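You operate a simulated robot arm through the tools that you are given. There is no shell and no other tool. Be economical: measure what you need, move in short steps, check, and stop when the job is done.

You are at the controls of a simulated two-armed robot. One attempt, no reset.

Task
Bleed the trough pipe, top it up and pump it to 5 bar.
Fine: black valve open till 0 bar, and shut; yellow valve open; blue valve on till the clear tube reaches its mark; both shut before you pump.

The check looks at the end state, three seconds after you hand in, the way a careful person would. Anything else that was tipped, shoved, dropped, spilled or broken makes it a failure.

Robot
Two 7-joint arms with fingered hands on one trunk, on a base that drives. Base frame: it is fixed to the floor where the robot stands at the start and does not move with it; the origin is under the middle of the robot, x ahead of it, y to its left, z up. Units: m, rad, N and s.
The left shoulder is at the start at [0.115, 0.17, 1.117], the right one opposite. With the tool pointing down near the work surface each hand reaches from about 0.1 to 0.58 m from the robot's upright axis, wherever it stands, measured 20 degrees to its own side. Places, roughly: black knob beside the trough [0.5, -0.3, 0.9]; black valve on the trough panel [0.8, -0.2, 1]; blue valve on the trough panel [0.8, 0.2, 1]; green valve under the trough [0.3, -0.1, 0.6]; joined pipe with a green band (34x6x6 cm) [0.6, -0.1, 0.8]; joined pipe with a red band (34x6x6 cm) [0.7, -0.1, 0.8]; joined pipe with a yellow band (34x6x6 cm) [0.5, -0.1, 0.8]; lever of the blue pump [0.6, -0.5, 1]; purple valve on the trough panel [0.8, -0.3, 1]; red dial on the trough panel [0.8, -0.2, 1.2]; white knob beside the trough [0.5, 0.2, 0.9]; yellow valve on the trough panel [0.8, 0, 1]. Payload 4 kg a hand.
The TCP of each hand is the grasp point between the finger pads, 0.026 m short of the fingertips. In the tool frame z runs along the fingers and y along their closing line. The gripper opens to 0.132 m. The gripper's body begins 0.073 m behind the TCP. The gripper is a hand of 4 fingers: y runs from the thumb to the fingers, the wrist lies at [0, 0, -0.224] in the tool frame.
Orientation is that of the tool frame in the base frame, as a unit quaternion [w, x, y, z]. With the fingers straight down and closing along the base's y, the tool's x points along the base's -x, its y along +y and its z along -z.

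Tools
- The arms move only by the tool arm_command. It takes "left_commands", "right_commands" or both (then of equal length, played together; a hand with none holds still); each is text: rows parted by semicolons, each of 6 numbers parted by spaces: the shift along the tool's x, y, z in m, then the turn, a rotation vector about the tool's x, y, z in rad. In form: tx ty tz rx ry rz; .... A call has 1 to 8 rows; each row is the pose to reach, as a shift and turn from the pose commanded when the call began, along the tool's axes at that moment. A row lasts 0.2 s, in which the tool goes at most 0.05 m and 0.15 rad; a call with a longer step from one row to the next is refused whole. A pose out of reach is approached as far as the arm can. The call stops where the force on the tool passes 70 N (or 10 N more than at its start, if that is more) or the arm is blocked; 0.2 s more then pass. In this call time passes only in rows, and 0.2 s behind the last. The reply holds the time, the measured pose of the TCP, the force on the tool along the base axes, the opening and the grip force, in the units named above and with some noise, with the torque about the TCP (base axes, N m) and any sound that the robot's microphone picked up.
- Cameras (640 x 400 px; columns grow to the right, rows downward): "scene" is now at [0.2149, -0.0359, 1.2959]; the picture's right is [-0.41, -0.91, 0.00], its down [-0.51, 0.22, -0.83] and it looks along [0.76, -0.34, -0.55] (base axes); focal length 214 px, centre (320, 200). "left" rides on the left gripper at [-0.073, 0.006, -0.094] in its tool frame; the picture's right is [-0.08, -1.00, 0.00], its down [0.79, -0.06, -0.62] and it looks along [0.61, -0.05, 0.79] (tool axes); focal length 230 px, centre (320, 200). "right" rides on the right gripper at [0.073, 0.006, -0.094] in its tool frame; the picture's right is [-0.08, 1.00, 0.00], its down [-0.78, -0.06, -0.62] and it looks along [-0.61, -0.05, 0.79] (tool axes); focal length 230 px, centre (320, 200). There is no depth. A picture from a camera that has moved, and an enlarged one, comes with that camera's place and axes in the base frame and with its lens.
- grab_frame(camera): a new picture of that camera. No time passes.
- lift_body(by): slides the trunk up (or, below 0, down) by that many m; the arms and the scene camera ride with it, the base frame stays. It gives what a move gives, with no picture.
- base_move(legs): drives the robot by 1 to 6 legs, each [ahead, left, turn to the left] in m, m and rad, along the robot's own axes; the way and the turn of a leg run together, so that a leg with both is an arc; at most 1.5 m and 3.142 rad a leg. The arms and the cameras ride along, it lands a little off, and it stops where it bumps. It gives what a move gives.
- set_fingers(finger1, finger2, finger3, thumb_bend, hand): sets how far each is bent, from 0 (flat) to 1 (curled in); at 0.3 the hand is open as for a grip, at 0.7 the pads meet at the TCP. One left out holds its place. A second passes; each finger stops where it meets its share of the squeeze, and holds until it gets a number again. It is the only way to open and close the hand. It gives what a move gives, with no picture; readings hold the bend of each and the force on the fingers (four entries, about 0 where the hand has none), thumb and palm.
- turn_head(pan, tilt): turns the head with the scene camera to pan (to the left, within 1.396 rad either way) and tilt (down, from -0.506 to 1.204), counted from straight ahead of the robot. It gives what a move gives.
- enlarge(camera, box): a new picture of the part [left, top, right, bottom] of that camera's present view, enlarged. No time passes.
- job_done(): hands the job in; it is judged then, once.

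Go step by step. Nothing tells you exact positions but the pictures and the camera data: compare them with the known pose of the tool, close in by small moves and look again before you grip or let go. The budget is 120 turns and 88 pictures, counting those below and the enlarged ones. Unless the task says otherwise, let go and move clear before handing in, and close with one line.

The tools are called by a JSON object that holds its "method" and its "body". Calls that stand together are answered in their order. arm_command: Moves the arms, as the interface text tells. Its arguments: {"type":"object","properties":{"left_commands":{"type":"string"},"right_commands":{"type":"string"}},"required":[]} The other tools are called the same way: lift_body (by) slides the trunk up or down; set_fingers (finger1, finger2, finger3, thumb_bend, hand) moves the fingers one by one; base_move (legs) drives the base; turn_head (pan, tilt) turns the head that bears the scene camera; grab_frame (camera) takes a picture; enlarge (camera, box) takes an enlarged picture of a part of a camera's view; job_done () hands the job in.

At the start:

```text
time: 0.0
left_ee_pos: [0.4855, 0.0649, 1.2383]
left_ee_rot: [0.0, 0.0, 1.0, 0.001]
left_wrist_force: [-0.3, 0.3, -0.2]
left_ft_torque: [-0.02, -0.01, 0.03]
left_opening: 0.1319
left_grasp_force: 0.1
left_shape: jaw
left_bend: [0.3, 0.3, 0.3, 0.3]
left_finger forces: [0.1, 0.0, 0.0, 0.0, 0.1, 0.0]
right_ee_pos: [0.3845, -0.253, 1.2572]
right_ee_rot: [0.0, 0.0, 1.0, 0.0]
right_wrist_force: [0.7, 0.2, -0.9]
right_ft_torque: [-0.01, 0.04, 0.0]
right_opening: 0.1319
right_grasp_force: 0.1
right_shape: jaw
right_bend: [0.3, 0.3, 0.3, 0.3]
right_finger forces: [0.1, 0.0, 0.0, 0.0, 0.0, 0.1]
trunk travel left (down, up): [-0.133, 0.218]
robot x, y, heading: [-0.0023, 0.0008, -0.003]
head pan, tilt: [-0.417, 0.586]
```

scene: 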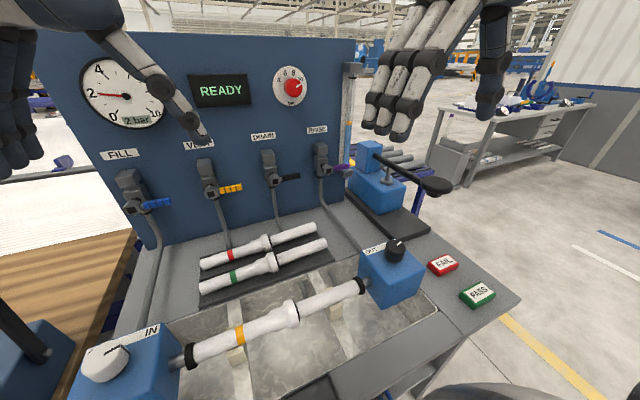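
right: 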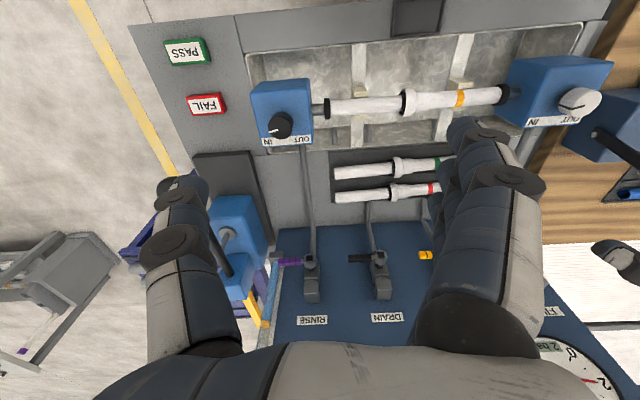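
left: 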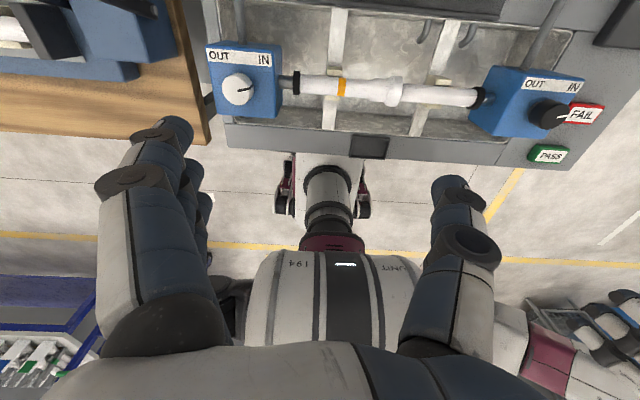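

I see the panel with four valves (FILL blue, VENT yellow, DRAIN black, RINSE purple), a gauge at about 2 bar and the pump on the right. I'll look closer at the panel and the pump first.

{"method": "enlarge", "body": {"camera": "scene", "box": [80, 40, 360, 240]}}

{"method": "enlarge", "body": {"camera": "scene", "box": [300, 50, 500, 310]}}

```text
2.00 times, centred on (220, 140) of scene
camera zoom: at [0.2149, -0.0359, 1.2959], right [-0.41, -0.91, 0.0], down [-0.51, 0.22, -0.83], along [0.76, -0.34, -0.55], focal length 429 px, centre (520, 320)
```

zoom: 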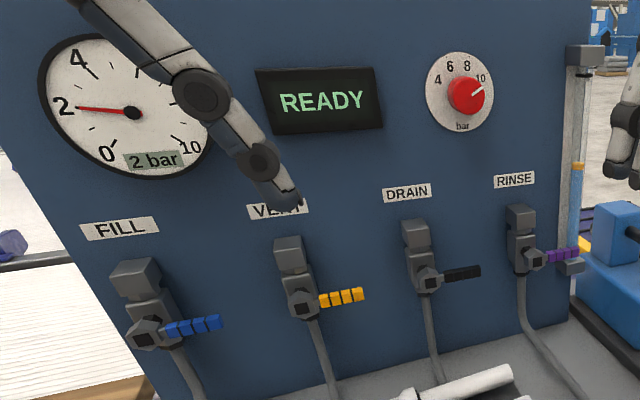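

```text
1.54 times, centred on (400, 180) of scene
camera zoom: at [0.2149, -0.0359, 1.2959], right [-0.41, -0.91, 0.0], down [-0.51, 0.22, -0.83], along [0.76, -0.34, -0.55], focal length 330 px, centre (197, 231)
```

zoom: 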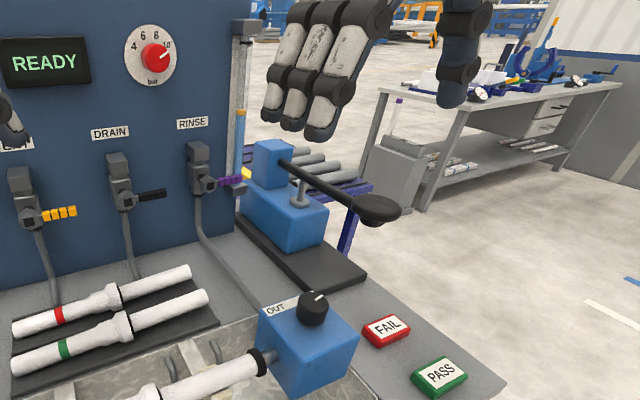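

The valve hubs come out at about x 0.77, z 1.01, with y of 0.19, 0.03, -0.14 and -0.31, and the levers point to -y. Next I'll look at the clear tube and turn the right hand to point forward.

{"method": "enlarge", "body": {"camera": "scene", "box": [310, 50, 390, 210]}}

{"method": "arm_command", "body": {"right_commands": "0.02 0 0 0 -0.15 0; 0.04 0 0 0 -0.3 0; 0.06 0 0 0 -0.45 0; 0.08 0 0 0 -0.6 0; 0.1 0 0.02 0 -0.75 0; 0.1 0 0.04 0 -0.9 0; 0.1 0 0.06 0 -1.05 0; 0.1 0 0.08 0 -1.2 0", "left_commands": "0.03 0.03 0 0 0 0; 0.06 0.06 0 0 0 0; 0.09 0.09 0 0 0 0; 0.12 0.12 0 0 0 0; 0.14 0.15 0 0 0 0; 0.16 0.15 0 0 0 0; 0.18 0.15 0 0 0 0; 0.2 0.15 0 0 0 0"}}

```text
2.50 times, centred on (350, 130) of scene
camera zoom: at [0.2149, -0.0359, 1.2959], right [-0.41, -0.91, 0.0], down [-0.51, 0.22, -0.83], along [0.76, -0.34, -0.55], focal length 536 px, centre (245, 375)
```

zoom: 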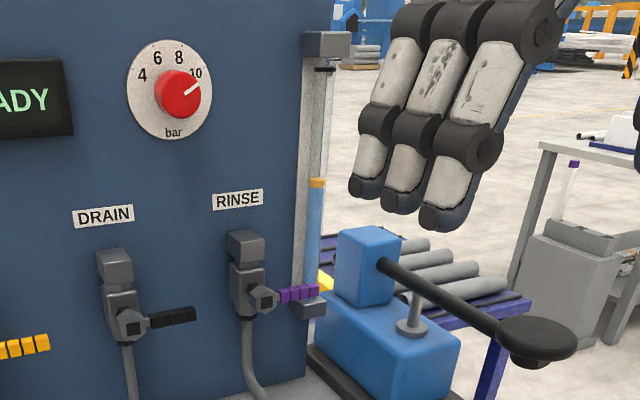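

```text
time: 1.8
left_ee_pos: [0.284, 0.2156, 1.2404]
left_ee_rot: [0.0, 0.0, 1.0, 0.001]
left_wrist_force: [-0.2, -1.0, -0.7]
left_ft_torque: [0.0, 0.02, -0.02]
left_opening: 0.132
left_grasp_force: 0.0
left_shape: jaw
left_bend: [0.3, 0.3, 0.3, 0.3]
left_finger forces: [0.0, 0.0, 0.1, 0.0, 0.0, 0.0]
right_ee_pos: [0.2712, -0.2748, 1.2926]
right_ee_rot: [0.566, 0.001, 0.825, 0.0]
right_wrist_force: [-0.2, -0.3, -0.3]
right_ft_torque: [0.0, 0.02, 0.02]
right_opening: 0.1319
right_grasp_force: 0.1
right_shape: jaw
right_bend: [0.3, 0.3, 0.3, 0.3]
right_finger forces: [0.1, 0.0, 0.0, 0.1, 0.1, 0.1]
right hand out of reach, approached as far as the arm can: row 6, 7, 8
trunk travel left (down, up): [-0.133, 0.218]
robot x, y, heading: [0.0014, -0.0011, -0.001]
head pan, tilt: [-0.417, 0.586]
```

The water in the tube stands near its mark and the gauge shows 2 bar. I'll bring the right hand forward and level, then roll it for gripping.

{"method": "arm_command", "body": {"right_commands": "0.004 0.01 0.044 0 -0.122 0; 0.008 0.02 0.088 0 -0.245 0; 0.012 0.03 0.132 0 -0.367 0; 0.017 0.04 0.176 0 -0.367 0; 0.021 0.05 0.222 0 -0.367 0"}}

{"method": "arm_command", "body": {"right_commands": "0 0 0 0 0 -0.15; 0 0 0 0 0 -0.3; 0 0 0 0 0 -0.45; 0 0 0 0 0 -0.6; 0 0 0 0 0 -0.75; 0 0 0 0 0 -0.9; 0 0 0 0 0 -1.05; 0 0 0 0 0 -1.2"}}

{"method": "arm_command", "body": {"right_commands": "0 0 0 0 0 -0.125; 0 0 0 0 0 -0.25; 0 0 0 0 0 -0.371"}}

{"method": "grab_frame", "body": {"camera": "scene"}}

{"method": "grab_frame", "body": {"camera": "right"}}

```text
time: 3.0
left_ee_pos: [0.2875, 0.2143, 1.2389]
left_ee_rot: [-0.001, 0.001, 1.0, 0.001]
left_wrist_force: [0.4, -0.3, 0.4]
left_ft_torque: [0.0, 0.02, 0.02]
left_opening: 0.132
left_grasp_force: 0.0
left_shape: jaw
left_bend: [0.3, 0.3, 0.3, 0.3]
left_finger forces: [0.1, 0.0, 0.1, 0.1, 0.1, 0.1]
right_ee_pos: [0.5538, -0.2097, 1.2665]
right_ee_rot: [0.704, 0.001, 0.71, 0.0]
right_wrist_force: [0.3, 0.6, -0.9]
right_ft_torque: [0.01, -0.01, 0.05]
right_opening: 0.1318
right_grasp_force: 0.0
right_shape: jaw
right_bend: [0.3, 0.3, 0.3, 0.3]
right_finger forces: [0.0, 0.0, 0.1, 0.0, 0.0, 0.0]
right hand out of reach, approached as far as the arm can: row 1, 2, 3, 4, 5
trunk travel left (down, up): [-0.133, 0.218]
robot x, y, heading: [-0.0013, -0.0008, 0.001]
head pan, tilt: [-0.417, 0.586]
```

```text
time: 4.8
left_ee_pos: [0.284, 0.2162, 1.2395]
left_ee_rot: [0.0, 0.0, 1.0, 0.0]
left_wrist_force: [-0.5, 0.0, -0.1]
left_ft_torque: [0.02, 0.0, -0.01]
left_opening: 0.132
left_grasp_force: 0.1
left_shape: jaw
left_bend: [0.3, 0.3, 0.3, 0.3]
left_finger forces: [0.1, 0.0, 0.1, 0.0, 0.0, 0.1]
right_ee_pos: [0.5554, -0.2032, 1.268]
right_ee_rot: [0.582, -0.4, 0.584, -0.399]
right_wrist_force: [-0.8, 0.3, -0.7]
right_ft_torque: [0.04, 0.03, 0.0]
right_opening: 0.1321
right_grasp_force: 0.0
right_shape: jaw
right_bend: [0.3, 0.3, 0.3, 0.3]
right_finger forces: [0.0, 0.0, 0.1, 0.0, 0.0, 0.0]
trunk travel left (down, up): [-0.133, 0.218]
robot x, y, heading: [-0.0005, 0.0021, 0.0]
head pan, tilt: [-0.417, 0.586]
```

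```text
time: 5.6
left_ee_pos: [0.2845, 0.2156, 1.239]
left_ee_rot: [0.0, 0.0, 1.0, 0.0]
left_wrist_force: [0.3, -0.5, 0.0]
left_ft_torque: [0.01, 0.02, 0.02]
left_opening: 0.1319
left_grasp_force: 0.0
left_shape: jaw
left_bend: [0.3, 0.3, 0.3, 0.3]
left_finger forces: [0.0, 0.0, 0.0, 0.0, 0.0, 0.0]
right_ee_pos: [0.5543, -0.2025, 1.2691]
right_ee_rot: [-0.499, 0.501, -0.5, 0.5]
right_wrist_force: [0.4, 0.3, 0.1]
right_ft_torque: [-0.04, 0.01, -0.02]
right_opening: 0.1316
right_grasp_force: 0.0
right_shape: jaw
right_bend: [0.3, 0.3, 0.3, 0.3]
right_finger forces: [0.1, 0.0, 0.0, 0.0, 0.0, 0.0]
trunk travel left (down, up): [-0.133, 0.218]
robot x, y, heading: [0.0007, 0.0012, -0.002]
head pan, tilt: [-0.417, 0.586]
```

```text
81 pictures are left
camera scene: at [0.2149, -0.0359, 1.2959], right [-0.41, -0.91, 0.0], down [-0.51, 0.22, -0.83], along [0.76, -0.34, -0.55], focal length 214 px, centre (320, 200)
```

scene: 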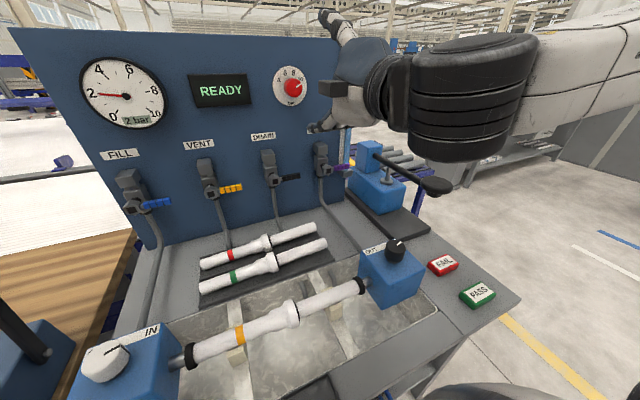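

```text
80 pictures are left
camera right: at [0.4613, -0.2749, 1.2613], right [0.0, 0.08, -1.0], down [-0.62, 0.79, 0.06], along [0.79, 0.61, 0.04], focal length 230 px, centre (320, 200)
```

right: 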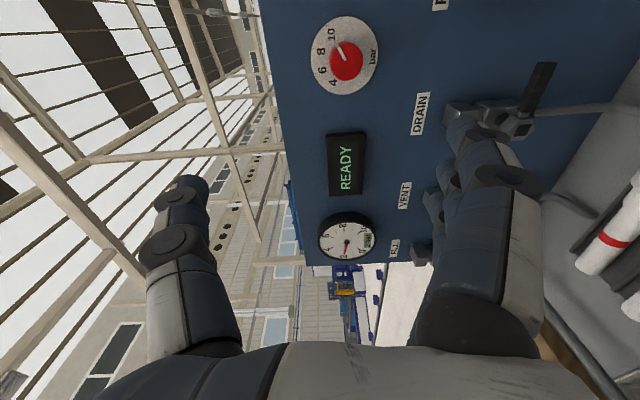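

The hand is level and rolled, thumb up. I'll lower it to just in front of the black lever, at about [0.63, -0.20, 1.006].

{"method": "arm_command", "body": {"right_commands": "0 0.045 0.013 0 0 0; 0 0.09 0.026 0 0 0; 0 0.135 0.04 0 0 0; 0 0.18 0.05 0 0 0; 0 0.225 0.06 0 0 0; 0 0.263 0.075 0 0 0"}}

{"method": "grab_frame", "body": {"camera": "scene"}}

{"method": "grab_frame", "body": {"camera": "right"}}

```text
time: 7.0
left_ee_pos: [0.2882, 0.2151, 1.237]
left_ee_rot: [-0.002, 0.001, 1.0, 0.0]
left_wrist_force: [-1.0, 0.4, 0.0]
left_ft_torque: [0.0, 0.06, 0.0]
left_opening: 0.1322
left_grasp_force: 0.0
left_shape: jaw
left_bend: [0.3, 0.3, 0.3, 0.3]
left_finger forces: [0.0, 0.0, 0.0, 0.0, 0.0, 0.1]
right_ee_pos: [0.5963, -0.2063, 1.0813]
right_ee_rot: [0.47, -0.485, 0.529, -0.514]
right_wrist_force: [0.1, -0.3, -1.0]
right_ft_torque: [-0.03, -0.05, 0.02]
right_opening: 0.132
right_grasp_force: 0.0
right_shape: jaw
right_bend: [0.3, 0.3, 0.3, 0.3]
right_finger forces: [0.1, 0.1, 0.0, 0.0, 0.1, 0.0]
right hand out of reach, approached as far as the arm can: row 1, 2, 3, 4, 5, 6
trunk travel left (down, up): [-0.133, 0.218]
robot x, y, heading: [0.0022, -0.0021, -0.001]
head pan, tilt: [-0.417, 0.586]
```

```text
79 pictures are left
camera scene: at [0.2183, -0.0364, 1.2948], right [-0.41, -0.91, 0.0], down [-0.51, 0.22, -0.83], along [0.76, -0.34, -0.56], focal length 214 px, centre (320, 200)
```

scene: 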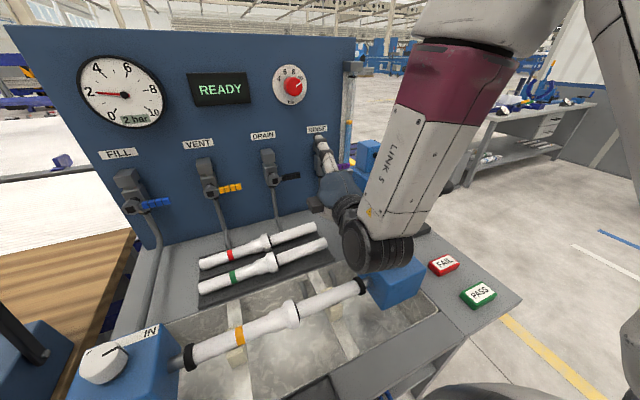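

```text
78 pictures are left
camera right: at [0.4976, -0.2715, 1.0771], right [-0.02, 0.08, -1.0], down [-0.54, 0.83, 0.08], along [0.84, 0.54, 0.02], focal length 230 px, centre (320, 200)
```

right: 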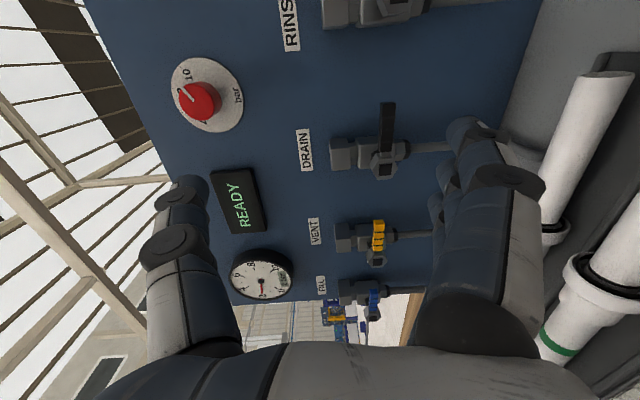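

The right arm runs out of reach at this height so close in. I'll raise the hand a little, lower the trunk and back the base off somewhat.

{"method": "arm_command", "body": {"right_commands": "0 -0.045 -0.01 0 0 0; 0 -0.09 -0.02 0 0 0; 0 -0.13 -0.03 0 0 0"}}

{"method": "base_move", "body": {"legs": [[-0.1, 0, 0]]}}

{"method": "lift_body", "body": {"by": -0.12}}

{"method": "grab_frame", "body": {"camera": "scene"}}

```text
time: 7.8
left_ee_pos: [0.2839, 0.2142, 1.2396]
left_ee_rot: [0.001, 0.0, 1.0, -0.001]
left_wrist_force: [-0.1, -0.4, 0.1]
left_ft_torque: [0.01, -0.05, -0.03]
left_opening: 0.1317
left_grasp_force: 0.1
left_shape: jaw
left_bend: [0.3, 0.3, 0.3, 0.3]
left_finger forces: [0.1, 0.0, 0.0, 0.0, 0.0, 0.0]
right_ee_pos: [0.5697, -0.1968, 1.2187]
right_ee_rot: [0.472, -0.485, 0.529, -0.513]
right_wrist_force: [-0.3, -0.6, -1.0]
right_ft_torque: [-0.02, 0.0, 0.05]
right_opening: 0.1319
right_grasp_force: 0.1
right_shape: jaw
right_bend: [0.3, 0.3, 0.3, 0.3]
right_finger forces: [0.0, 0.0, 0.0, 0.0, 0.0, 0.0]
right hand out of reach, approached as far as the arm can: row 1, 2, 3
trunk travel left (down, up): [-0.133, 0.218]
robot x, y, heading: [-0.0029, 0.0015, -0.001]
head pan, tilt: [-0.417, 0.586]
```

```text
time: 8.9
left_ee_pos: [0.1853, 0.2165, 1.2385]
left_ee_rot: [0.0, -0.001, 1.0, 0.0]
left_wrist_force: [-0.8, 0.3, -0.3]
left_ft_torque: [-0.02, -0.01, 0.0]
left_opening: 0.1317
left_grasp_force: 0.0
left_shape: jaw
left_bend: [0.3, 0.3, 0.3, 0.3]
left_finger forces: [0.0, 0.0, 0.1, 0.1, 0.0, 0.0]
right_ee_pos: [0.4708, -0.1954, 1.2175]
right_ee_rot: [0.473, -0.485, 0.528, -0.513]
right_wrist_force: [-0.3, -0.8, 0.5]
right_ft_torque: [-0.03, -0.02, 0.01]
right_opening: 0.1319
right_grasp_force: 0.1
right_shape: jaw
right_bend: [0.3, 0.3, 0.3, 0.3]
right_finger forces: [0.1, 0.1, 0.0, 0.0, 0.0, 0.0]
trunk travel left (down, up): [-0.133, 0.218]
robot x, y, heading: [-0.1002, 0.0016, 0.0]
head pan, tilt: [-0.417, 0.586]
```

```text
time: 10.4
left_ee_pos: [0.2902, 0.2154, 1.0539]
left_ee_rot: [-0.166, -0.001, 0.986, 0.0]
left_wrist_force: [-0.3, -0.7, 0.5]
left_ft_torque: [0.03, -0.01, -0.02]
left_opening: 0.1317
left_grasp_force: 0.2
left_shape: jaw
left_bend: [0.3, 0.3, 0.3, 0.3]
left_finger forces: [0.0, 0.1, 0.0, 0.1, 0.0, 0.0]
right_ee_pos: [0.5612, -0.1947, 0.9124]
right_ee_rot: [0.362, -0.574, 0.609, -0.411]
right_wrist_force: [0.2, -0.6, -0.4]
right_ft_torque: [0.02, 0.02, -0.03]
right_opening: 0.1321
right_grasp_force: 0.1
right_shape: jaw
right_bend: [0.3, 0.3, 0.3, 0.3]
right_finger forces: [0.1, 0.0, 0.1, 0.1, 0.1, 0.0]
trunk travel left (down, up): [-0.013, 0.338]
robot x, y, heading: [-0.1008, -0.0021, 0.0]
head pan, tilt: [-0.417, 0.586]
```

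```text
77 pictures are left
camera scene: at [0.2409, -0.0354, 1.1542], right [-0.4, -0.91, 0.0], down [-0.5, 0.22, -0.83], along [0.76, -0.34, -0.55], focal length 214 px, centre (320, 200)
```

scene: 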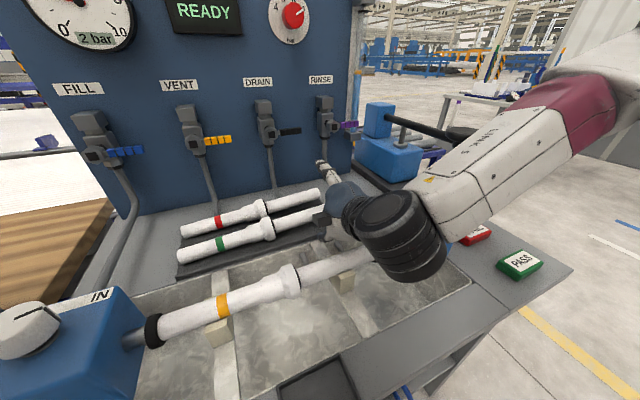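

Lowering the trunk tips it forward, so the hand now points downward at z 0.91 with no contact. I'll raise it and level it again.

{"method": "arm_command", "body": {"right_commands": "0 -0.031 -0.0135 0.137 -0.028 0; 0 -0.061 -0.027 0.274 -0.056 0; 0 -0.09 -0.038 0.41 -0.085 0"}}

{"method": "grab_frame", "body": {"camera": "scene"}}

{"method": "grab_frame", "body": {"camera": "right"}}

```text
time: 11.2
left_ee_pos: [0.2918, 0.2175, 1.0532]
left_ee_rot: [-0.167, -0.002, 0.986, 0.0]
left_wrist_force: [0.5, 0.1, -0.8]
left_ft_torque: [0.01, 0.03, -0.01]
left_opening: 0.1321
left_grasp_force: 0.1
left_shape: jaw
left_bend: [0.3, 0.3, 0.3, 0.3]
left_finger forces: [0.0, 0.0, 0.1, 0.0, 0.1, 0.0]
right_ee_pos: [0.5814, -0.1885, 0.9794]
right_ee_rot: [0.454, -0.531, 0.536, -0.474]
right_wrist_force: [0.2, 0.6, -1.0]
right_ft_torque: [-0.02, -0.03, -0.03]
right_opening: 0.132
right_grasp_force: 0.1
right_shape: jaw
right_bend: [0.3, 0.3, 0.3, 0.3]
right_finger forces: [0.0, 0.0, 0.0, 0.0, 0.0, 0.0]
right hand out of reach, approached as far as the arm can: row 1, 2, 3
trunk travel left (down, up): [-0.013, 0.338]
robot x, y, heading: [-0.0958, 0.0042, -0.001]
head pan, tilt: [-0.417, 0.586]
```

```text
76 pictures are left
camera scene: at [0.2421, -0.0354, 1.1535], right [-0.4, -0.91, 0.0], down [-0.51, 0.22, -0.83], along [0.76, -0.34, -0.55], focal length 214 px, centre (320, 200)
```

scene: 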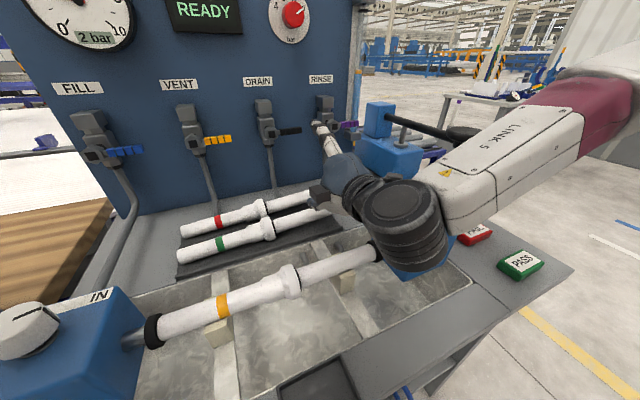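

```text
75 pictures are left
camera right: at [0.4859, -0.2589, 0.9867], right [-0.14, 0.06, -0.99], down [-0.58, 0.8, 0.13], along [0.8, 0.59, -0.07], focal length 230 px, centre (320, 200)
```

right: 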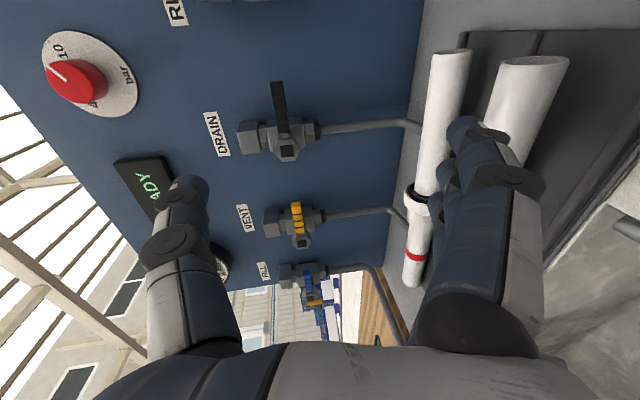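

The wrist sits too near the shoulder here. I'll raise the trunk back to where it was and keep the base 0.1 m back, then reach forward first and only then down.

{"method": "lift_body", "body": {"by": 0.12}}

```text
time: 12.8
left_ee_pos: [0.2928, 0.2176, 1.1721]
left_ee_rot: [-0.168, -0.001, 0.986, 0.0]
left_wrist_force: [0.3, -0.1, -0.5]
left_ft_torque: [-0.02, 0.06, -0.01]
left_opening: 0.1319
left_grasp_force: 0.0
left_shape: jaw
left_bend: [0.3, 0.3, 0.3, 0.3]
left_finger forces: [0.0, 0.0, 0.1, 0.0, 0.0, 0.1]
right_ee_pos: [0.5809, -0.1893, 1.0983]
right_ee_rot: [0.453, -0.532, 0.537, -0.472]
right_wrist_force: [0.2, 0.1, 0.3]
right_ft_torque: [0.03, -0.04, -0.03]
right_opening: 0.1323
right_grasp_force: 0.1
right_shape: jaw
right_bend: [0.3, 0.3, 0.3, 0.3]
right_finger forces: [0.0, 0.0, 0.0, 0.1, 0.0, 0.0]
trunk travel left (down, up): [-0.133, 0.218]
robot x, y, heading: [-0.1025, 0.0017, 0.0]
head pan, tilt: [-0.417, 0.586]
```

The trunk now leans forward, so the shoulders are still close. I'll back off another 0.12 m and then reach forward.

{"method": "base_move", "body": {"legs": [[-0.12, 0, 0]]}}

{"method": "arm_command", "body": {"right_commands": "0 0 0.045 0.05 -0.01 0; 0 0 0.09 0.1 -0.02 0; 0 0 0.135 0.143 -0.025 0; 0 0.02 0.17 0.143 -0.025 0"}}

{"method": "grab_frame", "body": {"camera": "scene"}}

```text
time: 14.0
left_ee_pos: [0.1683, 0.2156, 1.1733]
left_ee_rot: [-0.166, -0.001, 0.986, 0.0]
left_wrist_force: [0.2, -0.8, -0.6]
left_ft_torque: [0.05, -0.03, -0.04]
left_opening: 0.1319
left_grasp_force: 0.1
left_shape: jaw
left_bend: [0.3, 0.3, 0.3, 0.3]
left_finger forces: [0.1, 0.0, 0.0, 0.0, 0.0, 0.0]
right_ee_pos: [0.458, -0.1898, 1.1002]
right_ee_rot: [0.453, -0.531, 0.537, -0.474]
right_wrist_force: [0.2, -0.2, -0.4]
right_ft_torque: [0.02, 0.03, 0.03]
right_opening: 0.1323
right_grasp_force: 0.0
right_shape: jaw
right_bend: [0.3, 0.3, 0.3, 0.3]
right_finger forces: [0.0, 0.0, 0.0, 0.1, 0.0, 0.1]
trunk travel left (down, up): [-0.133, 0.218]
robot x, y, heading: [-0.2205, -0.0023, 0.004]
head pan, tilt: [-0.417, 0.586]
```

```text
time: 15.0
left_ee_pos: [0.1681, 0.2169, 1.174]
left_ee_rot: [-0.167, 0.0, 0.986, -0.001]
left_wrist_force: [-0.1, 0.4, 0.0]
left_ft_torque: [-0.05, 0.0, 0.02]
left_opening: 0.1318
left_grasp_force: 0.0
left_shape: jaw
left_bend: [0.3, 0.3, 0.3, 0.3]
left_finger forces: [0.0, 0.1, 0.1, 0.0, 0.0, 0.0]
right_ee_pos: [0.5377, -0.2005, 1.1745]
right_ee_rot: [-0.481, 0.515, -0.511, 0.491]
right_wrist_force: [-0.1, 0.2, 0.2]
right_ft_torque: [0.01, 0.03, -0.04]
right_opening: 0.1318
right_grasp_force: 0.1
right_shape: jaw
right_bend: [0.3, 0.3, 0.3, 0.3]
right_finger forces: [0.0, 0.0, 0.1, 0.1, 0.1, 0.0]
right hand out of reach, approached as far as the arm can: row 1, 2, 3, 4
trunk travel left (down, up): [-0.133, 0.218]
robot x, y, heading: [-0.2201, 0.0031, -0.0]
head pan, tilt: [-0.417, 0.586]
```

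```text
74 pictures are left
camera scene: at [-0.0073, -0.0343, 1.296], right [-0.4, -0.91, 0.0], down [-0.51, 0.22, -0.83], along [0.76, -0.34, -0.55], focal length 214 px, centre (320, 200)
```

scene: 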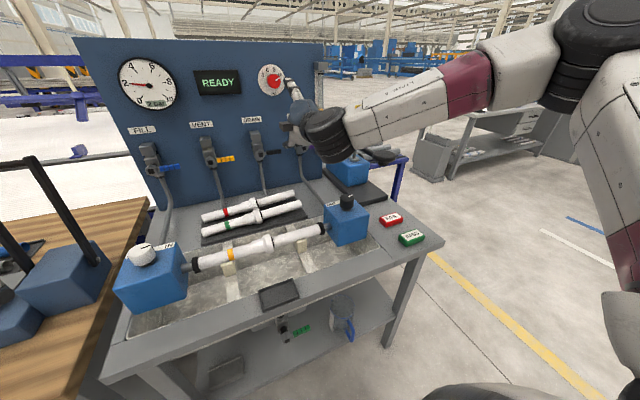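

The torso joins in the arm motions and has straightened again; the hand is level at [0.54, -0.20, 1.17]. I'll keep going forward and down in moderate steps.

{"method": "arm_command", "body": {"right_commands": "0 0.02 0.03 0.02 0 0; 0 0.04 0.06 0.04 0 0; 0 0.06 0.09 0.05 0 0; 0 0.08 0.11 0.05 0 0; 0 0.1 0.11 0.05 0 0; 0 0.12 0.11 0.05 0 0"}}

```text
time: 16.4
left_ee_pos: [0.1673, 0.2166, 1.1736]
left_ee_rot: [-0.166, -0.001, 0.986, -0.001]
left_wrist_force: [-1.4, 1.2, 0.2]
left_ft_torque: [-0.02, -0.03, -0.02]
left_opening: 0.1319
left_grasp_force: 0.0
left_shape: jaw
left_bend: [0.3, 0.3, 0.3, 0.3]
left_finger forces: [0.0, 0.0, 0.1, 0.1, 0.0, 0.1]
right_ee_pos: [0.5579, -0.1944, 1.1879]
right_ee_rot: [-0.493, 0.52, -0.501, 0.485]
right_wrist_force: [0.0, -0.4, 1.0]
right_ft_torque: [0.01, 0.04, -0.04]
right_opening: 0.1319
right_grasp_force: 0.1
right_shape: jaw
right_bend: [0.3, 0.3, 0.3, 0.3]
right_finger forces: [0.0, 0.0, 0.0, 0.0, 0.1, 0.0]
right hand out of reach, approached as far as the arm can: row 1, 2, 3, 4, 5, 6
trunk travel left (down, up): [-0.133, 0.218]
robot x, y, heading: [-0.2202, -0.0012, 0.002]
head pan, tilt: [-0.417, 0.586]
```

The level pose runs into a joint limit, and a pitched-down tool looks more natural. I'll roll back upright, pitch down about 0.6 rad, and shape the hand into a narrow beak to push the levers.

{"method": "arm_command", "body": {"right_commands": "0 0 0 0 0 0.15; 0 0 0 0 0 0.3; 0 0 0 0 0 0.45; 0 0 0 0 0 0.6; 0 0 0 0 0 0.75; 0 0 0 0 0 0.9; 0 0 0 0 0 1.05; 0 0 0 0 0 1.2"}}

{"method": "arm_command", "body": {"right_commands": "0 0 0 0 0 0.12; 0 0 0 0 0 0.24; 0 0 0 0 0 0.37"}}

{"method": "arm_command", "body": {"right_commands": "0 0 0 0 0.15 0; 0 0 0 0 0.3 0; 0 0 0 0 0.45 0; 0 0 0 0 0.6 0"}}

{"method": "set_fingers", "body": {"hand": "right", "finger1": 1, "finger2": 0.7, "finger3": 1, "thumb_bend": 0.7}}

{"method": "grab_frame", "body": {"camera": "scene"}}

{"method": "grab_frame", "body": {"camera": "right"}}

```text
time: 18.2
left_ee_pos: [0.1683, 0.2155, 1.1733]
left_ee_rot: [-0.167, 0.0, 0.986, 0.0]
left_wrist_force: [0.3, -0.1, -0.2]
left_ft_torque: [-0.02, -0.03, 0.01]
left_opening: 0.1317
left_grasp_force: 0.2
left_shape: jaw
left_bend: [0.3, 0.3, 0.3, 0.3]
left_finger forces: [0.0, 0.0, 0.1, 0.0, 0.1, 0.0]
right_ee_pos: [0.5567, -0.201, 1.1847]
right_ee_rot: [0.679, -0.146, 0.71, -0.119]
right_wrist_force: [-0.5, 0.5, -0.3]
right_ft_torque: [-0.02, 0.01, 0.05]
right_opening: 0.1323
right_grasp_force: 0.0
right_shape: jaw
right_bend: [0.3, 0.3, 0.3, 0.3]
right_finger forces: [0.0, 0.0, 0.0, 0.0, 0.0, 0.0]
right hand out of reach, approached as far as the arm can: row 6, 8
trunk travel left (down, up): [-0.133, 0.218]
robot x, y, heading: [-0.2194, -0.0002, 0.001]
head pan, tilt: [-0.417, 0.586]
```

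```text
time: 19.0
left_ee_pos: [0.1688, 0.2159, 1.1733]
left_ee_rot: [-0.167, 0.0, 0.986, 0.0]
left_wrist_force: [-0.4, -0.2, 0.3]
left_ft_torque: [0.0, 0.0, 0.0]
left_opening: 0.1319
left_grasp_force: 0.0
left_shape: jaw
left_bend: [0.3, 0.3, 0.3, 0.3]
left_finger forces: [0.1, 0.0, 0.0, 0.1, 0.0, 0.1]
right_ee_pos: [0.5558, -0.2, 1.1871]
right_ee_rot: [0.69, -0.013, 0.724, 0.007]
right_wrist_force: [-0.6, 0.4, -0.3]
right_ft_torque: [0.01, 0.04, 0.02]
right_opening: 0.1321
right_grasp_force: 0.0
right_shape: jaw
right_bend: [0.3, 0.3, 0.3, 0.3]
right_finger forces: [0.1, 0.0, 0.1, 0.0, 0.1, 0.0]
trunk travel left (down, up): [-0.133, 0.218]
robot x, y, heading: [-0.2214, 0.0058, -0.001]
head pan, tilt: [-0.417, 0.586]
```

```text
time: 20.0
left_ee_pos: [0.1685, 0.2148, 1.1726]
left_ee_rot: [-0.167, 0.0, 0.986, 0.0]
left_wrist_force: [0.1, 0.8, -0.5]
left_ft_torque: [0.0, -0.02, -0.03]
left_opening: 0.1319
left_grasp_force: 0.0
left_shape: jaw
left_bend: [0.3, 0.3, 0.3, 0.3]
left_finger forces: [0.0, 0.0, 0.0, 0.0, 0.0, 0.1]
right_ee_pos: [0.5562, -0.2016, 1.1856]
right_ee_rot: [0.447, -0.015, 0.895, 0.002]
right_wrist_force: [0.4, 0.4, 0.6]
right_ft_torque: [-0.01, -0.03, 0.0]
right_opening: 0.1322
right_grasp_force: 0.0
right_shape: jaw
right_bend: [0.3, 0.3, 0.3, 0.3]
right_finger forces: [0.0, 0.0, 0.0, 0.1, 0.0, 0.2]
trunk travel left (down, up): [-0.133, 0.218]
robot x, y, heading: [-0.2213, 0.0013, 0.005]
head pan, tilt: [-0.417, 0.586]
```

```text
time: 21.0
left_ee_pos: [0.1687, 0.2163, 1.1736]
left_ee_rot: [-0.167, 0.0, 0.986, 0.0]
left_wrist_force: [0.4, -0.3, -0.4]
left_ft_torque: [-0.01, -0.03, -0.01]
left_opening: 0.1317
left_grasp_force: 0.1
left_shape: jaw
left_bend: [0.3, 0.3, 0.3, 0.3]
left_finger forces: [0.0, 0.1, 0.1, 0.1, 0.1, 0.1]
right_ee_pos: [0.556, -0.2024, 1.1837]
right_ee_rot: [0.448, -0.014, 0.894, 0.002]
right_wrist_force: [0.1, -0.6, -0.4]
right_ft_torque: [-0.02, 0.0, -0.05]
right_opening: 0.039
right_grasp_force: 0.0
right_shape: fingers
right_bend: [1.0, 0.7, 1.0, 0.7]
right_finger forces: [0.0, 0.0, 0.0, 0.0, 0.1, 0.1]
trunk travel left (down, up): [-0.133, 0.218]
robot x, y, heading: [-0.2187, -0.0004, -0.001]
head pan, tilt: [-0.417, 0.586]
```

```text
73 pictures are left
camera scene: at [-0.0068, -0.036, 1.2959], right [-0.41, -0.91, 0.0], down [-0.51, 0.22, -0.83], along [0.76, -0.34, -0.55], focal length 214 px, centre (320, 200)
```

scene: 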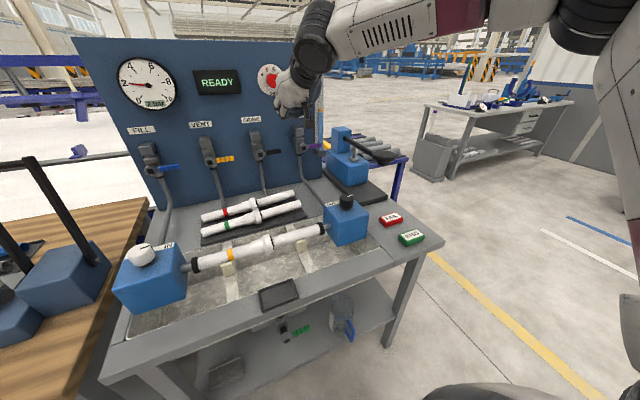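

```text
72 pictures are left
camera right: at [0.4375, -0.1996, 1.1815], right [0.02, 1.0, 0.05], down [-0.02, -0.05, 1.0], along [1.0, -0.02, 0.02], focal length 230 px, centre (320, 200)
```

right: 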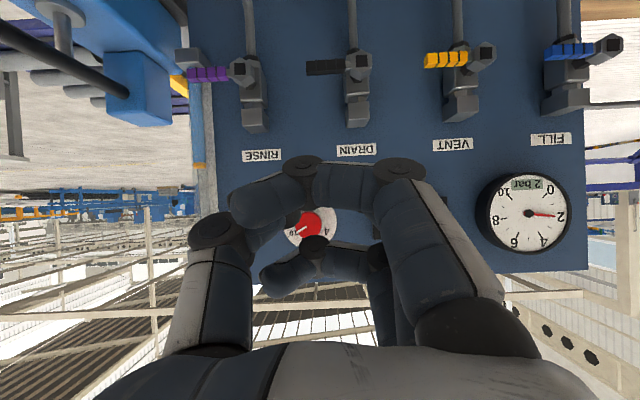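

The hand camera confirms the black lever running from y -0.145 to -0.214 at z about 1.00. I'll drive 0.1 m forward and put the beak just above the lever's outer half.

{"method": "base_move", "body": {"legs": [[0.1, 0, 0]]}}

{"method": "arm_command", "body": {"right_commands": "0.01 0.001 0.038 0 0 0; 0.02 0.002 0.077 0 0 0; 0.03 0.003 0.115 0 0 0; 0.038 0.004 0.144 0 0 0"}}

{"method": "grab_frame", "body": {"camera": "right"}}

{"method": "grab_frame", "body": {"camera": "scene"}}

```text
time: 22.1
left_ee_pos: [0.2688, 0.2145, 1.1729]
left_ee_rot: [-0.167, 0.001, 0.986, 0.0]
left_wrist_force: [0.1, 0.8, 0.5]
left_ft_torque: [0.0, 0.04, -0.04]
left_opening: 0.1318
left_grasp_force: 0.0
left_shape: jaw
left_bend: [0.3, 0.3, 0.3, 0.3]
left_finger forces: [0.0, 0.0, 0.0, 0.1, 0.0, 0.0]
right_ee_pos: [0.6558, -0.2032, 1.1848]
right_ee_rot: [0.446, -0.014, 0.895, 0.002]
right_wrist_force: [0.0, 0.0, -0.6]
right_ft_torque: [-0.03, -0.02, 0.0]
right_opening: 0.0391
right_grasp_force: 0.1
right_shape: fingers
right_bend: [1.0, 0.7, 1.0, 0.7]
right_finger forces: [0.1, 0.0, 0.1, 0.0, 0.1, 0.1]
trunk travel left (down, up): [-0.133, 0.218]
robot x, y, heading: [-0.1187, 0.0021, -0.001]
head pan, tilt: [-0.417, 0.586]
```

```text
time: 23.1
left_ee_pos: [0.2685, 0.2146, 1.1728]
left_ee_rot: [-0.168, 0.001, 0.986, 0.0]
left_wrist_force: [0.4, -1.2, 0.4]
left_ft_torque: [-0.02, 0.0, 0.02]
left_opening: 0.1319
left_grasp_force: 0.1
left_shape: jaw
left_bend: [0.3, 0.3, 0.3, 0.3]
left_finger forces: [0.1, 0.0, 0.0, 0.1, 0.0, 0.0]
right_ee_pos: [0.7486, -0.1979, 1.065]
right_ee_rot: [0.447, -0.014, 0.894, 0.002]
right_wrist_force: [0.7, 0.3, -0.6]
right_ft_torque: [0.01, 0.01, -0.03]
right_opening: 0.0389
right_grasp_force: 0.0
right_shape: fingers
right_bend: [1.0, 0.7, 1.0, 0.7]
right_finger forces: [0.0, 0.0, 0.0, 0.0, 0.0, 0.0]
trunk travel left (down, up): [-0.133, 0.218]
robot x, y, heading: [-0.1229, -0.0018, -0.001]
head pan, tilt: [-0.417, 0.586]
```

```text
71 pictures are left
camera right: at [0.6298, -0.1952, 1.0627], right [0.02, 1.0, 0.05], down [-0.02, -0.05, 1.0], along [1.0, -0.02, 0.02], focal length 230 px, centre (320, 200)
```

right: 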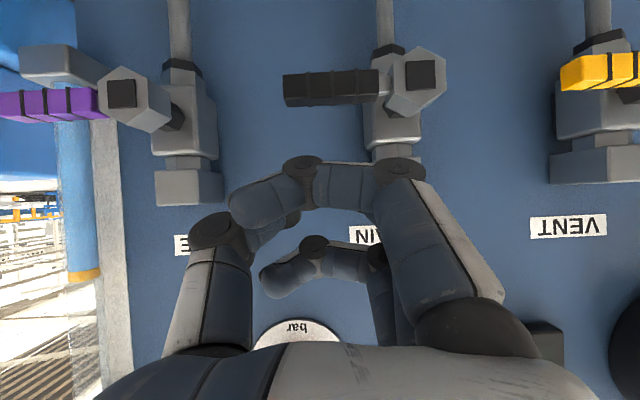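

```text
70 pictures are left
camera scene: at [0.093, -0.0363, 1.2956], right [-0.41, -0.91, 0.0], down [-0.51, 0.22, -0.83], along [0.76, -0.34, -0.55], focal length 214 px, centre (320, 200)
```

scene: 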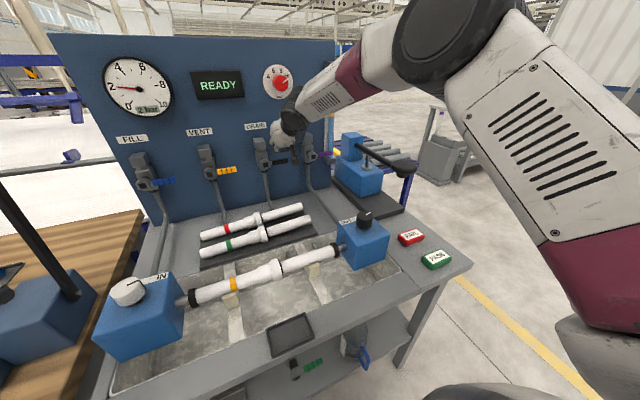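

The hand's bent knuckles are wider than I want next to the hub. I'll back off a little and make a pointer with the middle finger flat and the rest curled.

{"method": "arm_command", "body": {"right_commands": "-0.02 -0.02 -0.04 0 0 0; -0.04 -0.04 -0.06 0 0 0"}}

{"method": "set_fingers", "body": {"hand": "right", "finger2": 0.05, "thumb_bend": 1}}

{"method": "grab_frame", "body": {"camera": "right"}}

{"method": "enlarge", "body": {"camera": "scene", "box": [220, 50, 380, 210]}}

```text
time: 23.8
left_ee_pos: [0.2684, 0.2152, 1.173]
left_ee_rot: [-0.167, 0.001, 0.986, 0.0]
left_wrist_force: [-0.5, -0.1, 0.6]
left_ft_torque: [0.03, 0.01, 0.01]
left_opening: 0.1317
left_grasp_force: 0.1
left_shape: jaw
left_bend: [0.3, 0.3, 0.3, 0.3]
left_finger forces: [0.0, 0.1, 0.0, 0.0, 0.0, 0.0]
right_ee_pos: [0.727, -0.2379, 1.137]
right_ee_rot: [0.446, -0.014, 0.895, 0.002]
right_wrist_force: [-0.1, 0.2, 0.1]
right_ft_torque: [0.03, 0.0, 0.0]
right_opening: 0.0391
right_grasp_force: 0.0
right_shape: fingers
right_bend: [1.0, 0.7, 1.0, 0.7]
right_finger forces: [0.0, 0.0, 0.0, 0.0, 0.0, 0.0]
trunk travel left (down, up): [-0.133, 0.218]
robot x, y, heading: [-0.1229, 0.0015, 0.004]
head pan, tilt: [-0.417, 0.586]
```

```text
time: 24.8
left_ee_pos: [0.2678, 0.2159, 1.1741]
left_ee_rot: [-0.167, 0.002, 0.986, 0.0]
left_wrist_force: [-0.7, -0.7, -0.1]
left_ft_torque: [0.02, -0.02, 0.0]
left_opening: 0.1319
left_grasp_force: 0.2
left_shape: jaw
left_bend: [0.3, 0.3, 0.3, 0.3]
left_finger forces: [0.0, 0.0, 0.0, 0.1, 0.0, 0.0]
right_ee_pos: [0.7263, -0.2368, 1.1373]
right_ee_rot: [0.447, -0.013, 0.894, 0.001]
right_wrist_force: [0.1, 0.8, -0.1]
right_ft_torque: [0.02, -0.01, 0.0]
right_opening: 0.0394
right_grasp_force: 0.0
right_shape: fingers
right_bend: [1.0, 0.05, 1.0, 1.0]
right_finger forces: [0.0, 0.0, 0.0, 0.1, 0.0, 0.0]
trunk travel left (down, up): [-0.133, 0.218]
robot x, y, heading: [-0.1211, -0.0037, -0.003]
head pan, tilt: [-0.417, 0.586]
```

```text
69 pictures are left
camera right: at [0.6076, -0.2339, 1.1336], right [0.02, 1.0, 0.05], down [-0.02, -0.05, 1.0], along [1.0, -0.02, 0.02], focal length 230 px, centre (320, 200)
```

right: 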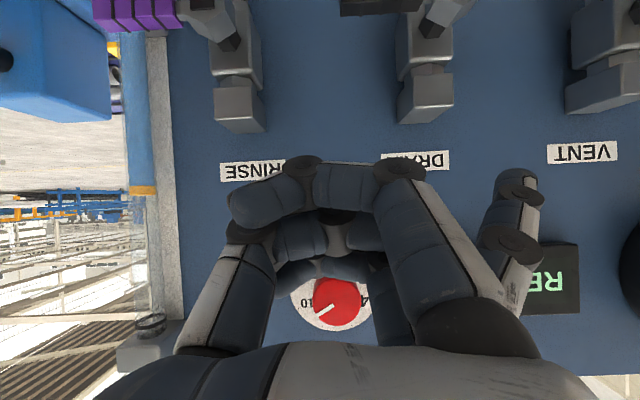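

```text
2.50 times, centred on (300, 130) of scene
camera zoom: at [0.0921, -0.0363, 1.2959], right [-0.41, -0.91, 0.0], down [-0.51, 0.22, -0.83], along [0.76, -0.34, -0.55], focal length 536 px, centre (370, 375)
```

zoom: 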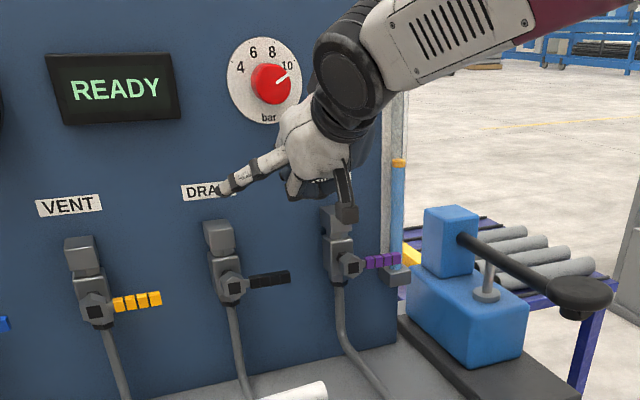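

The flat finger splays about 45° toward the finger side. If I roll the hand +90°, with the fingers up, that finger will point straight at the panel with the rest of the hand behind and below it. I'll back off and roll.

{"method": "arm_command", "body": {"right_commands": "0.02 0 -0.03 0 0 0; 0.04 0 -0.06 0 0 0; 0.06 0 -0.09 0 0 0.15; 0.06 0 -0.09 0 0 0.3; 0.06 0 -0.09 0 0 0.45; 0.06 0 -0.09 0 0 0.6; 0.06 0 -0.09 0 0 0.75; 0.06 0 -0.09 0 0 0.9"}}

{"method": "arm_command", "body": {"right_commands": "0 0 0 0 0 0.15; 0 0 0 0 0 0.3; 0 0 0 0 0 0.45; 0 0 0 0 0 0.6; 0 0 0 0 0 0.67"}}

{"method": "grab_frame", "body": {"camera": "scene"}}

{"method": "grab_frame", "body": {"camera": "right"}}

```text
time: 26.6
left_ee_pos: [0.2688, 0.215, 1.1734]
left_ee_rot: [-0.166, 0.001, 0.986, 0.0]
left_wrist_force: [-0.6, -0.3, 0.7]
left_ft_torque: [-0.03, -0.03, 0.01]
left_opening: 0.132
left_grasp_force: 0.1
left_shape: jaw
left_bend: [0.3, 0.3, 0.3, 0.3]
left_finger forces: [0.0, 0.1, 0.0, 0.0, 0.1, 0.0]
right_ee_pos: [0.6174, -0.2408, 1.1436]
right_ee_rot: [0.401, 0.377, 0.811, 0.197]
right_wrist_force: [0.8, -0.2, -0.7]
right_ft_torque: [0.02, 0.03, 0.01]
right_opening: 0.0392
right_grasp_force: 0.1
right_shape: fingers
right_bend: [1.0, 0.05, 1.0, 1.0]
right_finger forces: [0.0, 0.0, 0.0, 0.0, 0.0, 0.0]
right hand out of reach, approached as far as the arm can: row 3
trunk travel left (down, up): [-0.133, 0.218]
robot x, y, heading: [-0.1223, 0.0039, -0.002]
head pan, tilt: [-0.417, 0.586]
```

```text
time: 27.8
left_ee_pos: [0.2671, 0.2155, 1.1733]
left_ee_rot: [-0.166, 0.001, 0.986, 0.0]
left_wrist_force: [-0.3, -0.1, 0.0]
left_ft_torque: [0.02, 0.01, -0.01]
left_opening: 0.1317
left_grasp_force: 0.0
left_shape: jaw
left_bend: [0.3, 0.3, 0.3, 0.3]
left_finger forces: [0.0, 0.1, 0.0, 0.0, 0.0, 0.0]
right_ee_pos: [0.6158, -0.2408, 1.1421]
right_ee_rot: [0.315, 0.624, 0.642, 0.317]
right_wrist_force: [0.0, 0.6, -0.1]
right_ft_torque: [0.0, -0.01, 0.01]
right_opening: 0.0393
right_grasp_force: 0.1
right_shape: fingers
right_bend: [1.0, 0.05, 1.0, 1.0]
right_finger forces: [0.0, 0.1, 0.0, 0.0, 0.1, 0.0]
trunk travel left (down, up): [-0.133, 0.218]
robot x, y, heading: [-0.1243, 0.0018, 0.007]
head pan, tilt: [-0.417, 0.586]
```

```text
67 pictures are left
camera scene: at [0.0921, -0.0363, 1.2959], right [-0.41, -0.91, 0.0], down [-0.51, 0.22, -0.83], along [0.76, -0.34, -0.55], focal length 214 px, centre (320, 200)
```

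scene: 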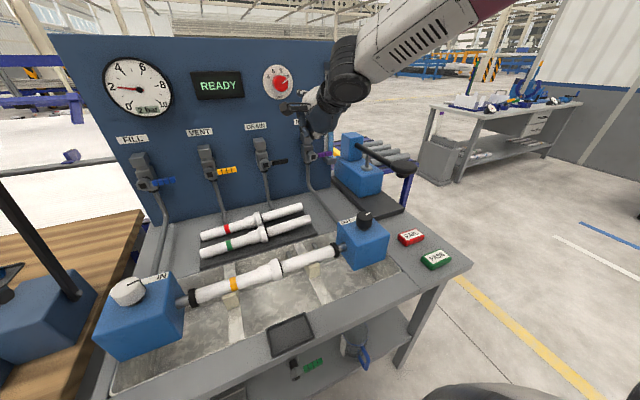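

```text
66 pictures are left
camera right: at [0.5432, -0.1685, 1.2016], right [0.6, -0.06, 0.8], down [-0.51, -0.8, 0.33], along [0.62, -0.6, -0.51], focal length 230 px, centre (320, 200)
```

right: 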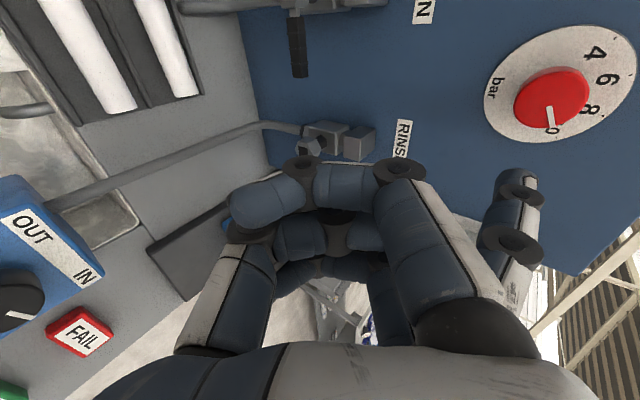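

The roll works, and the panel face triangulates to about x 0.848. I'll bring the pointing fingertip over the outer half of the black lever.

{"method": "arm_command", "body": {"right_commands": "0.009 -0.015 0.038 0 0 0; 0.018 -0.029 0.075 0 0 0; 0.028 -0.044 0.113 0 0 0; 0.037 -0.059 0.15 0 0 0; 0.046 -0.0735 0.188 0 0 0"}}

{"method": "enlarge", "body": {"camera": "scene", "box": [220, 80, 380, 220]}}

{"method": "grab_frame", "body": {"camera": "right"}}

```text
time: 28.9
left_ee_pos: [0.2686, 0.2157, 1.1716]
left_ee_rot: [-0.167, 0.001, 0.986, 0.001]
left_wrist_force: [0.8, 0.6, 0.6]
left_ft_torque: [0.01, 0.03, -0.01]
left_opening: 0.1319
left_grasp_force: 0.0
left_shape: jaw
left_bend: [0.3, 0.3, 0.3, 0.3]
left_finger forces: [0.1, 0.0, 0.1, 0.0, 0.0, 0.1]
right_ee_pos: [0.7254, -0.1944, 0.9677]
right_ee_rot: [0.314, 0.623, 0.643, 0.316]
right_wrist_force: [0.1, 1.3, 0.1]
right_ft_torque: [-0.03, -0.02, 0.01]
right_opening: 0.0393
right_grasp_force: 0.0
right_shape: fingers
right_bend: [1.0, 0.05, 1.0, 1.0]
right_finger forces: [0.0, 0.0, 0.0, 0.0, 0.1, 0.1]
trunk travel left (down, up): [-0.133, 0.218]
robot x, y, heading: [-0.1199, 0.0008, 0.002]
head pan, tilt: [-0.417, 0.586]
```

```text
2.86 times, centred on (300, 150) of scene
camera zoom: at [0.0937, -0.0363, 1.2953], right [-0.41, -0.91, 0.0], down [-0.51, 0.22, -0.83], along [0.76, -0.34, -0.55], focal length 613 px, centre (377, 343)
```

zoom: 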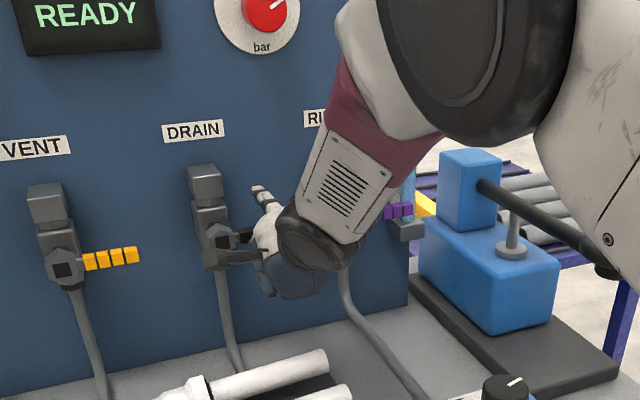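

```text
64 pictures are left
camera right: at [0.6527, -0.1217, 1.0264], right [0.6, -0.05, 0.8], down [-0.51, -0.8, 0.33], along [0.62, -0.6, -0.51], focal length 230 px, centre (320, 200)
```

right: 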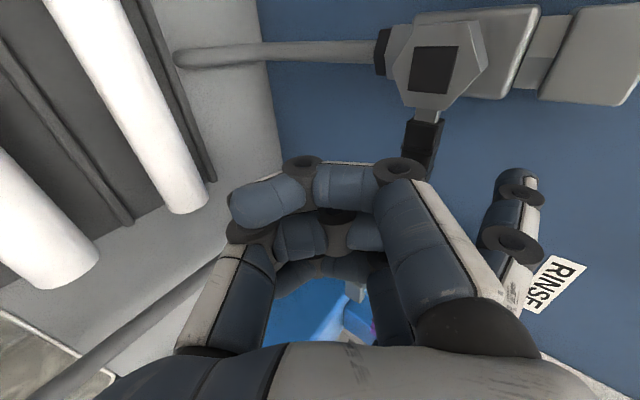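

The fingertip is just above the black lever. I'll push down in an arc around the hub, half way first, to see whether it turns that way.

{"method": "arm_command", "body": {"right_commands": "0 -0.019 0.0145 0 0 0; -0.003 -0.031 0.023 0 0 0; -0.004 -0.042 0.031 0 0 0"}}

{"method": "enlarge", "body": {"camera": "scene", "box": [90, 40, 410, 240]}}

{"method": "grab_frame", "body": {"camera": "right"}}

```text
time: 29.8
left_ee_pos: [0.2673, 0.2152, 1.1751]
left_ee_rot: [-0.166, 0.001, 0.986, 0.0]
left_wrist_force: [0.0, 0.2, 0.4]
left_ft_torque: [0.01, -0.02, 0.01]
left_opening: 0.1319
left_grasp_force: 0.2
left_shape: jaw
left_bend: [0.3, 0.3, 0.3, 0.3]
left_finger forces: [0.0, 0.0, 0.0, 0.0, 0.1, 0.0]
right_ee_pos: [0.721, -0.1976, 0.923]
right_ee_rot: [0.317, 0.621, 0.642, 0.32]
right_wrist_force: [1.1, 0.8, 12.3]
right_ft_torque: [-0.08, -0.53, 0.04]
right_opening: 0.0393
right_grasp_force: 6.1
right_shape: fingers
right_bend: [1.0, 0.0, 1.0, 1.0]
right_finger forces: [0.0, 11.6, 0.0, 0.0, 0.0, 0.1]
trunk travel left (down, up): [-0.133, 0.218]
robot x, y, heading: [-0.1217, 0.0003, -0.005]
head pan, tilt: [-0.417, 0.586]
```

```text
2.00 times, centred on (250, 140) of scene
camera zoom: at [0.0901, -0.0359, 1.2967], right [-0.41, -0.91, 0.0], down [-0.5, 0.22, -0.83], along [0.76, -0.34, -0.55], focal length 429 px, centre (460, 320)
```

zoom: 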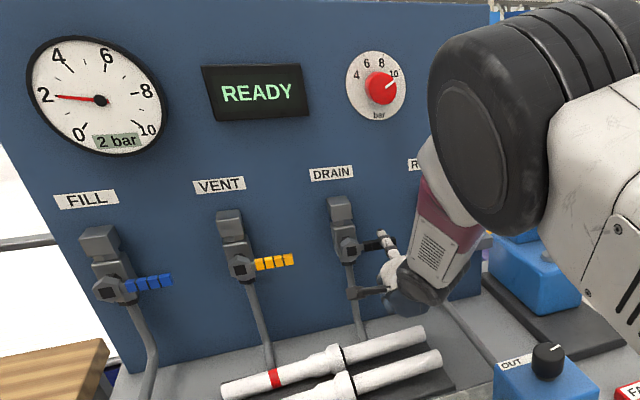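

```text
62 pictures are left
camera right: at [0.6468, -0.1256, 0.9805], right [0.59, -0.05, 0.8], down [-0.51, -0.8, 0.33], along [0.62, -0.6, -0.5], focal length 230 px, centre (320, 200)
```

right: 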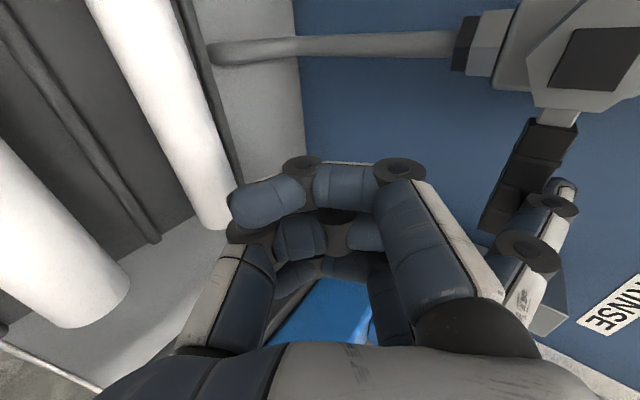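

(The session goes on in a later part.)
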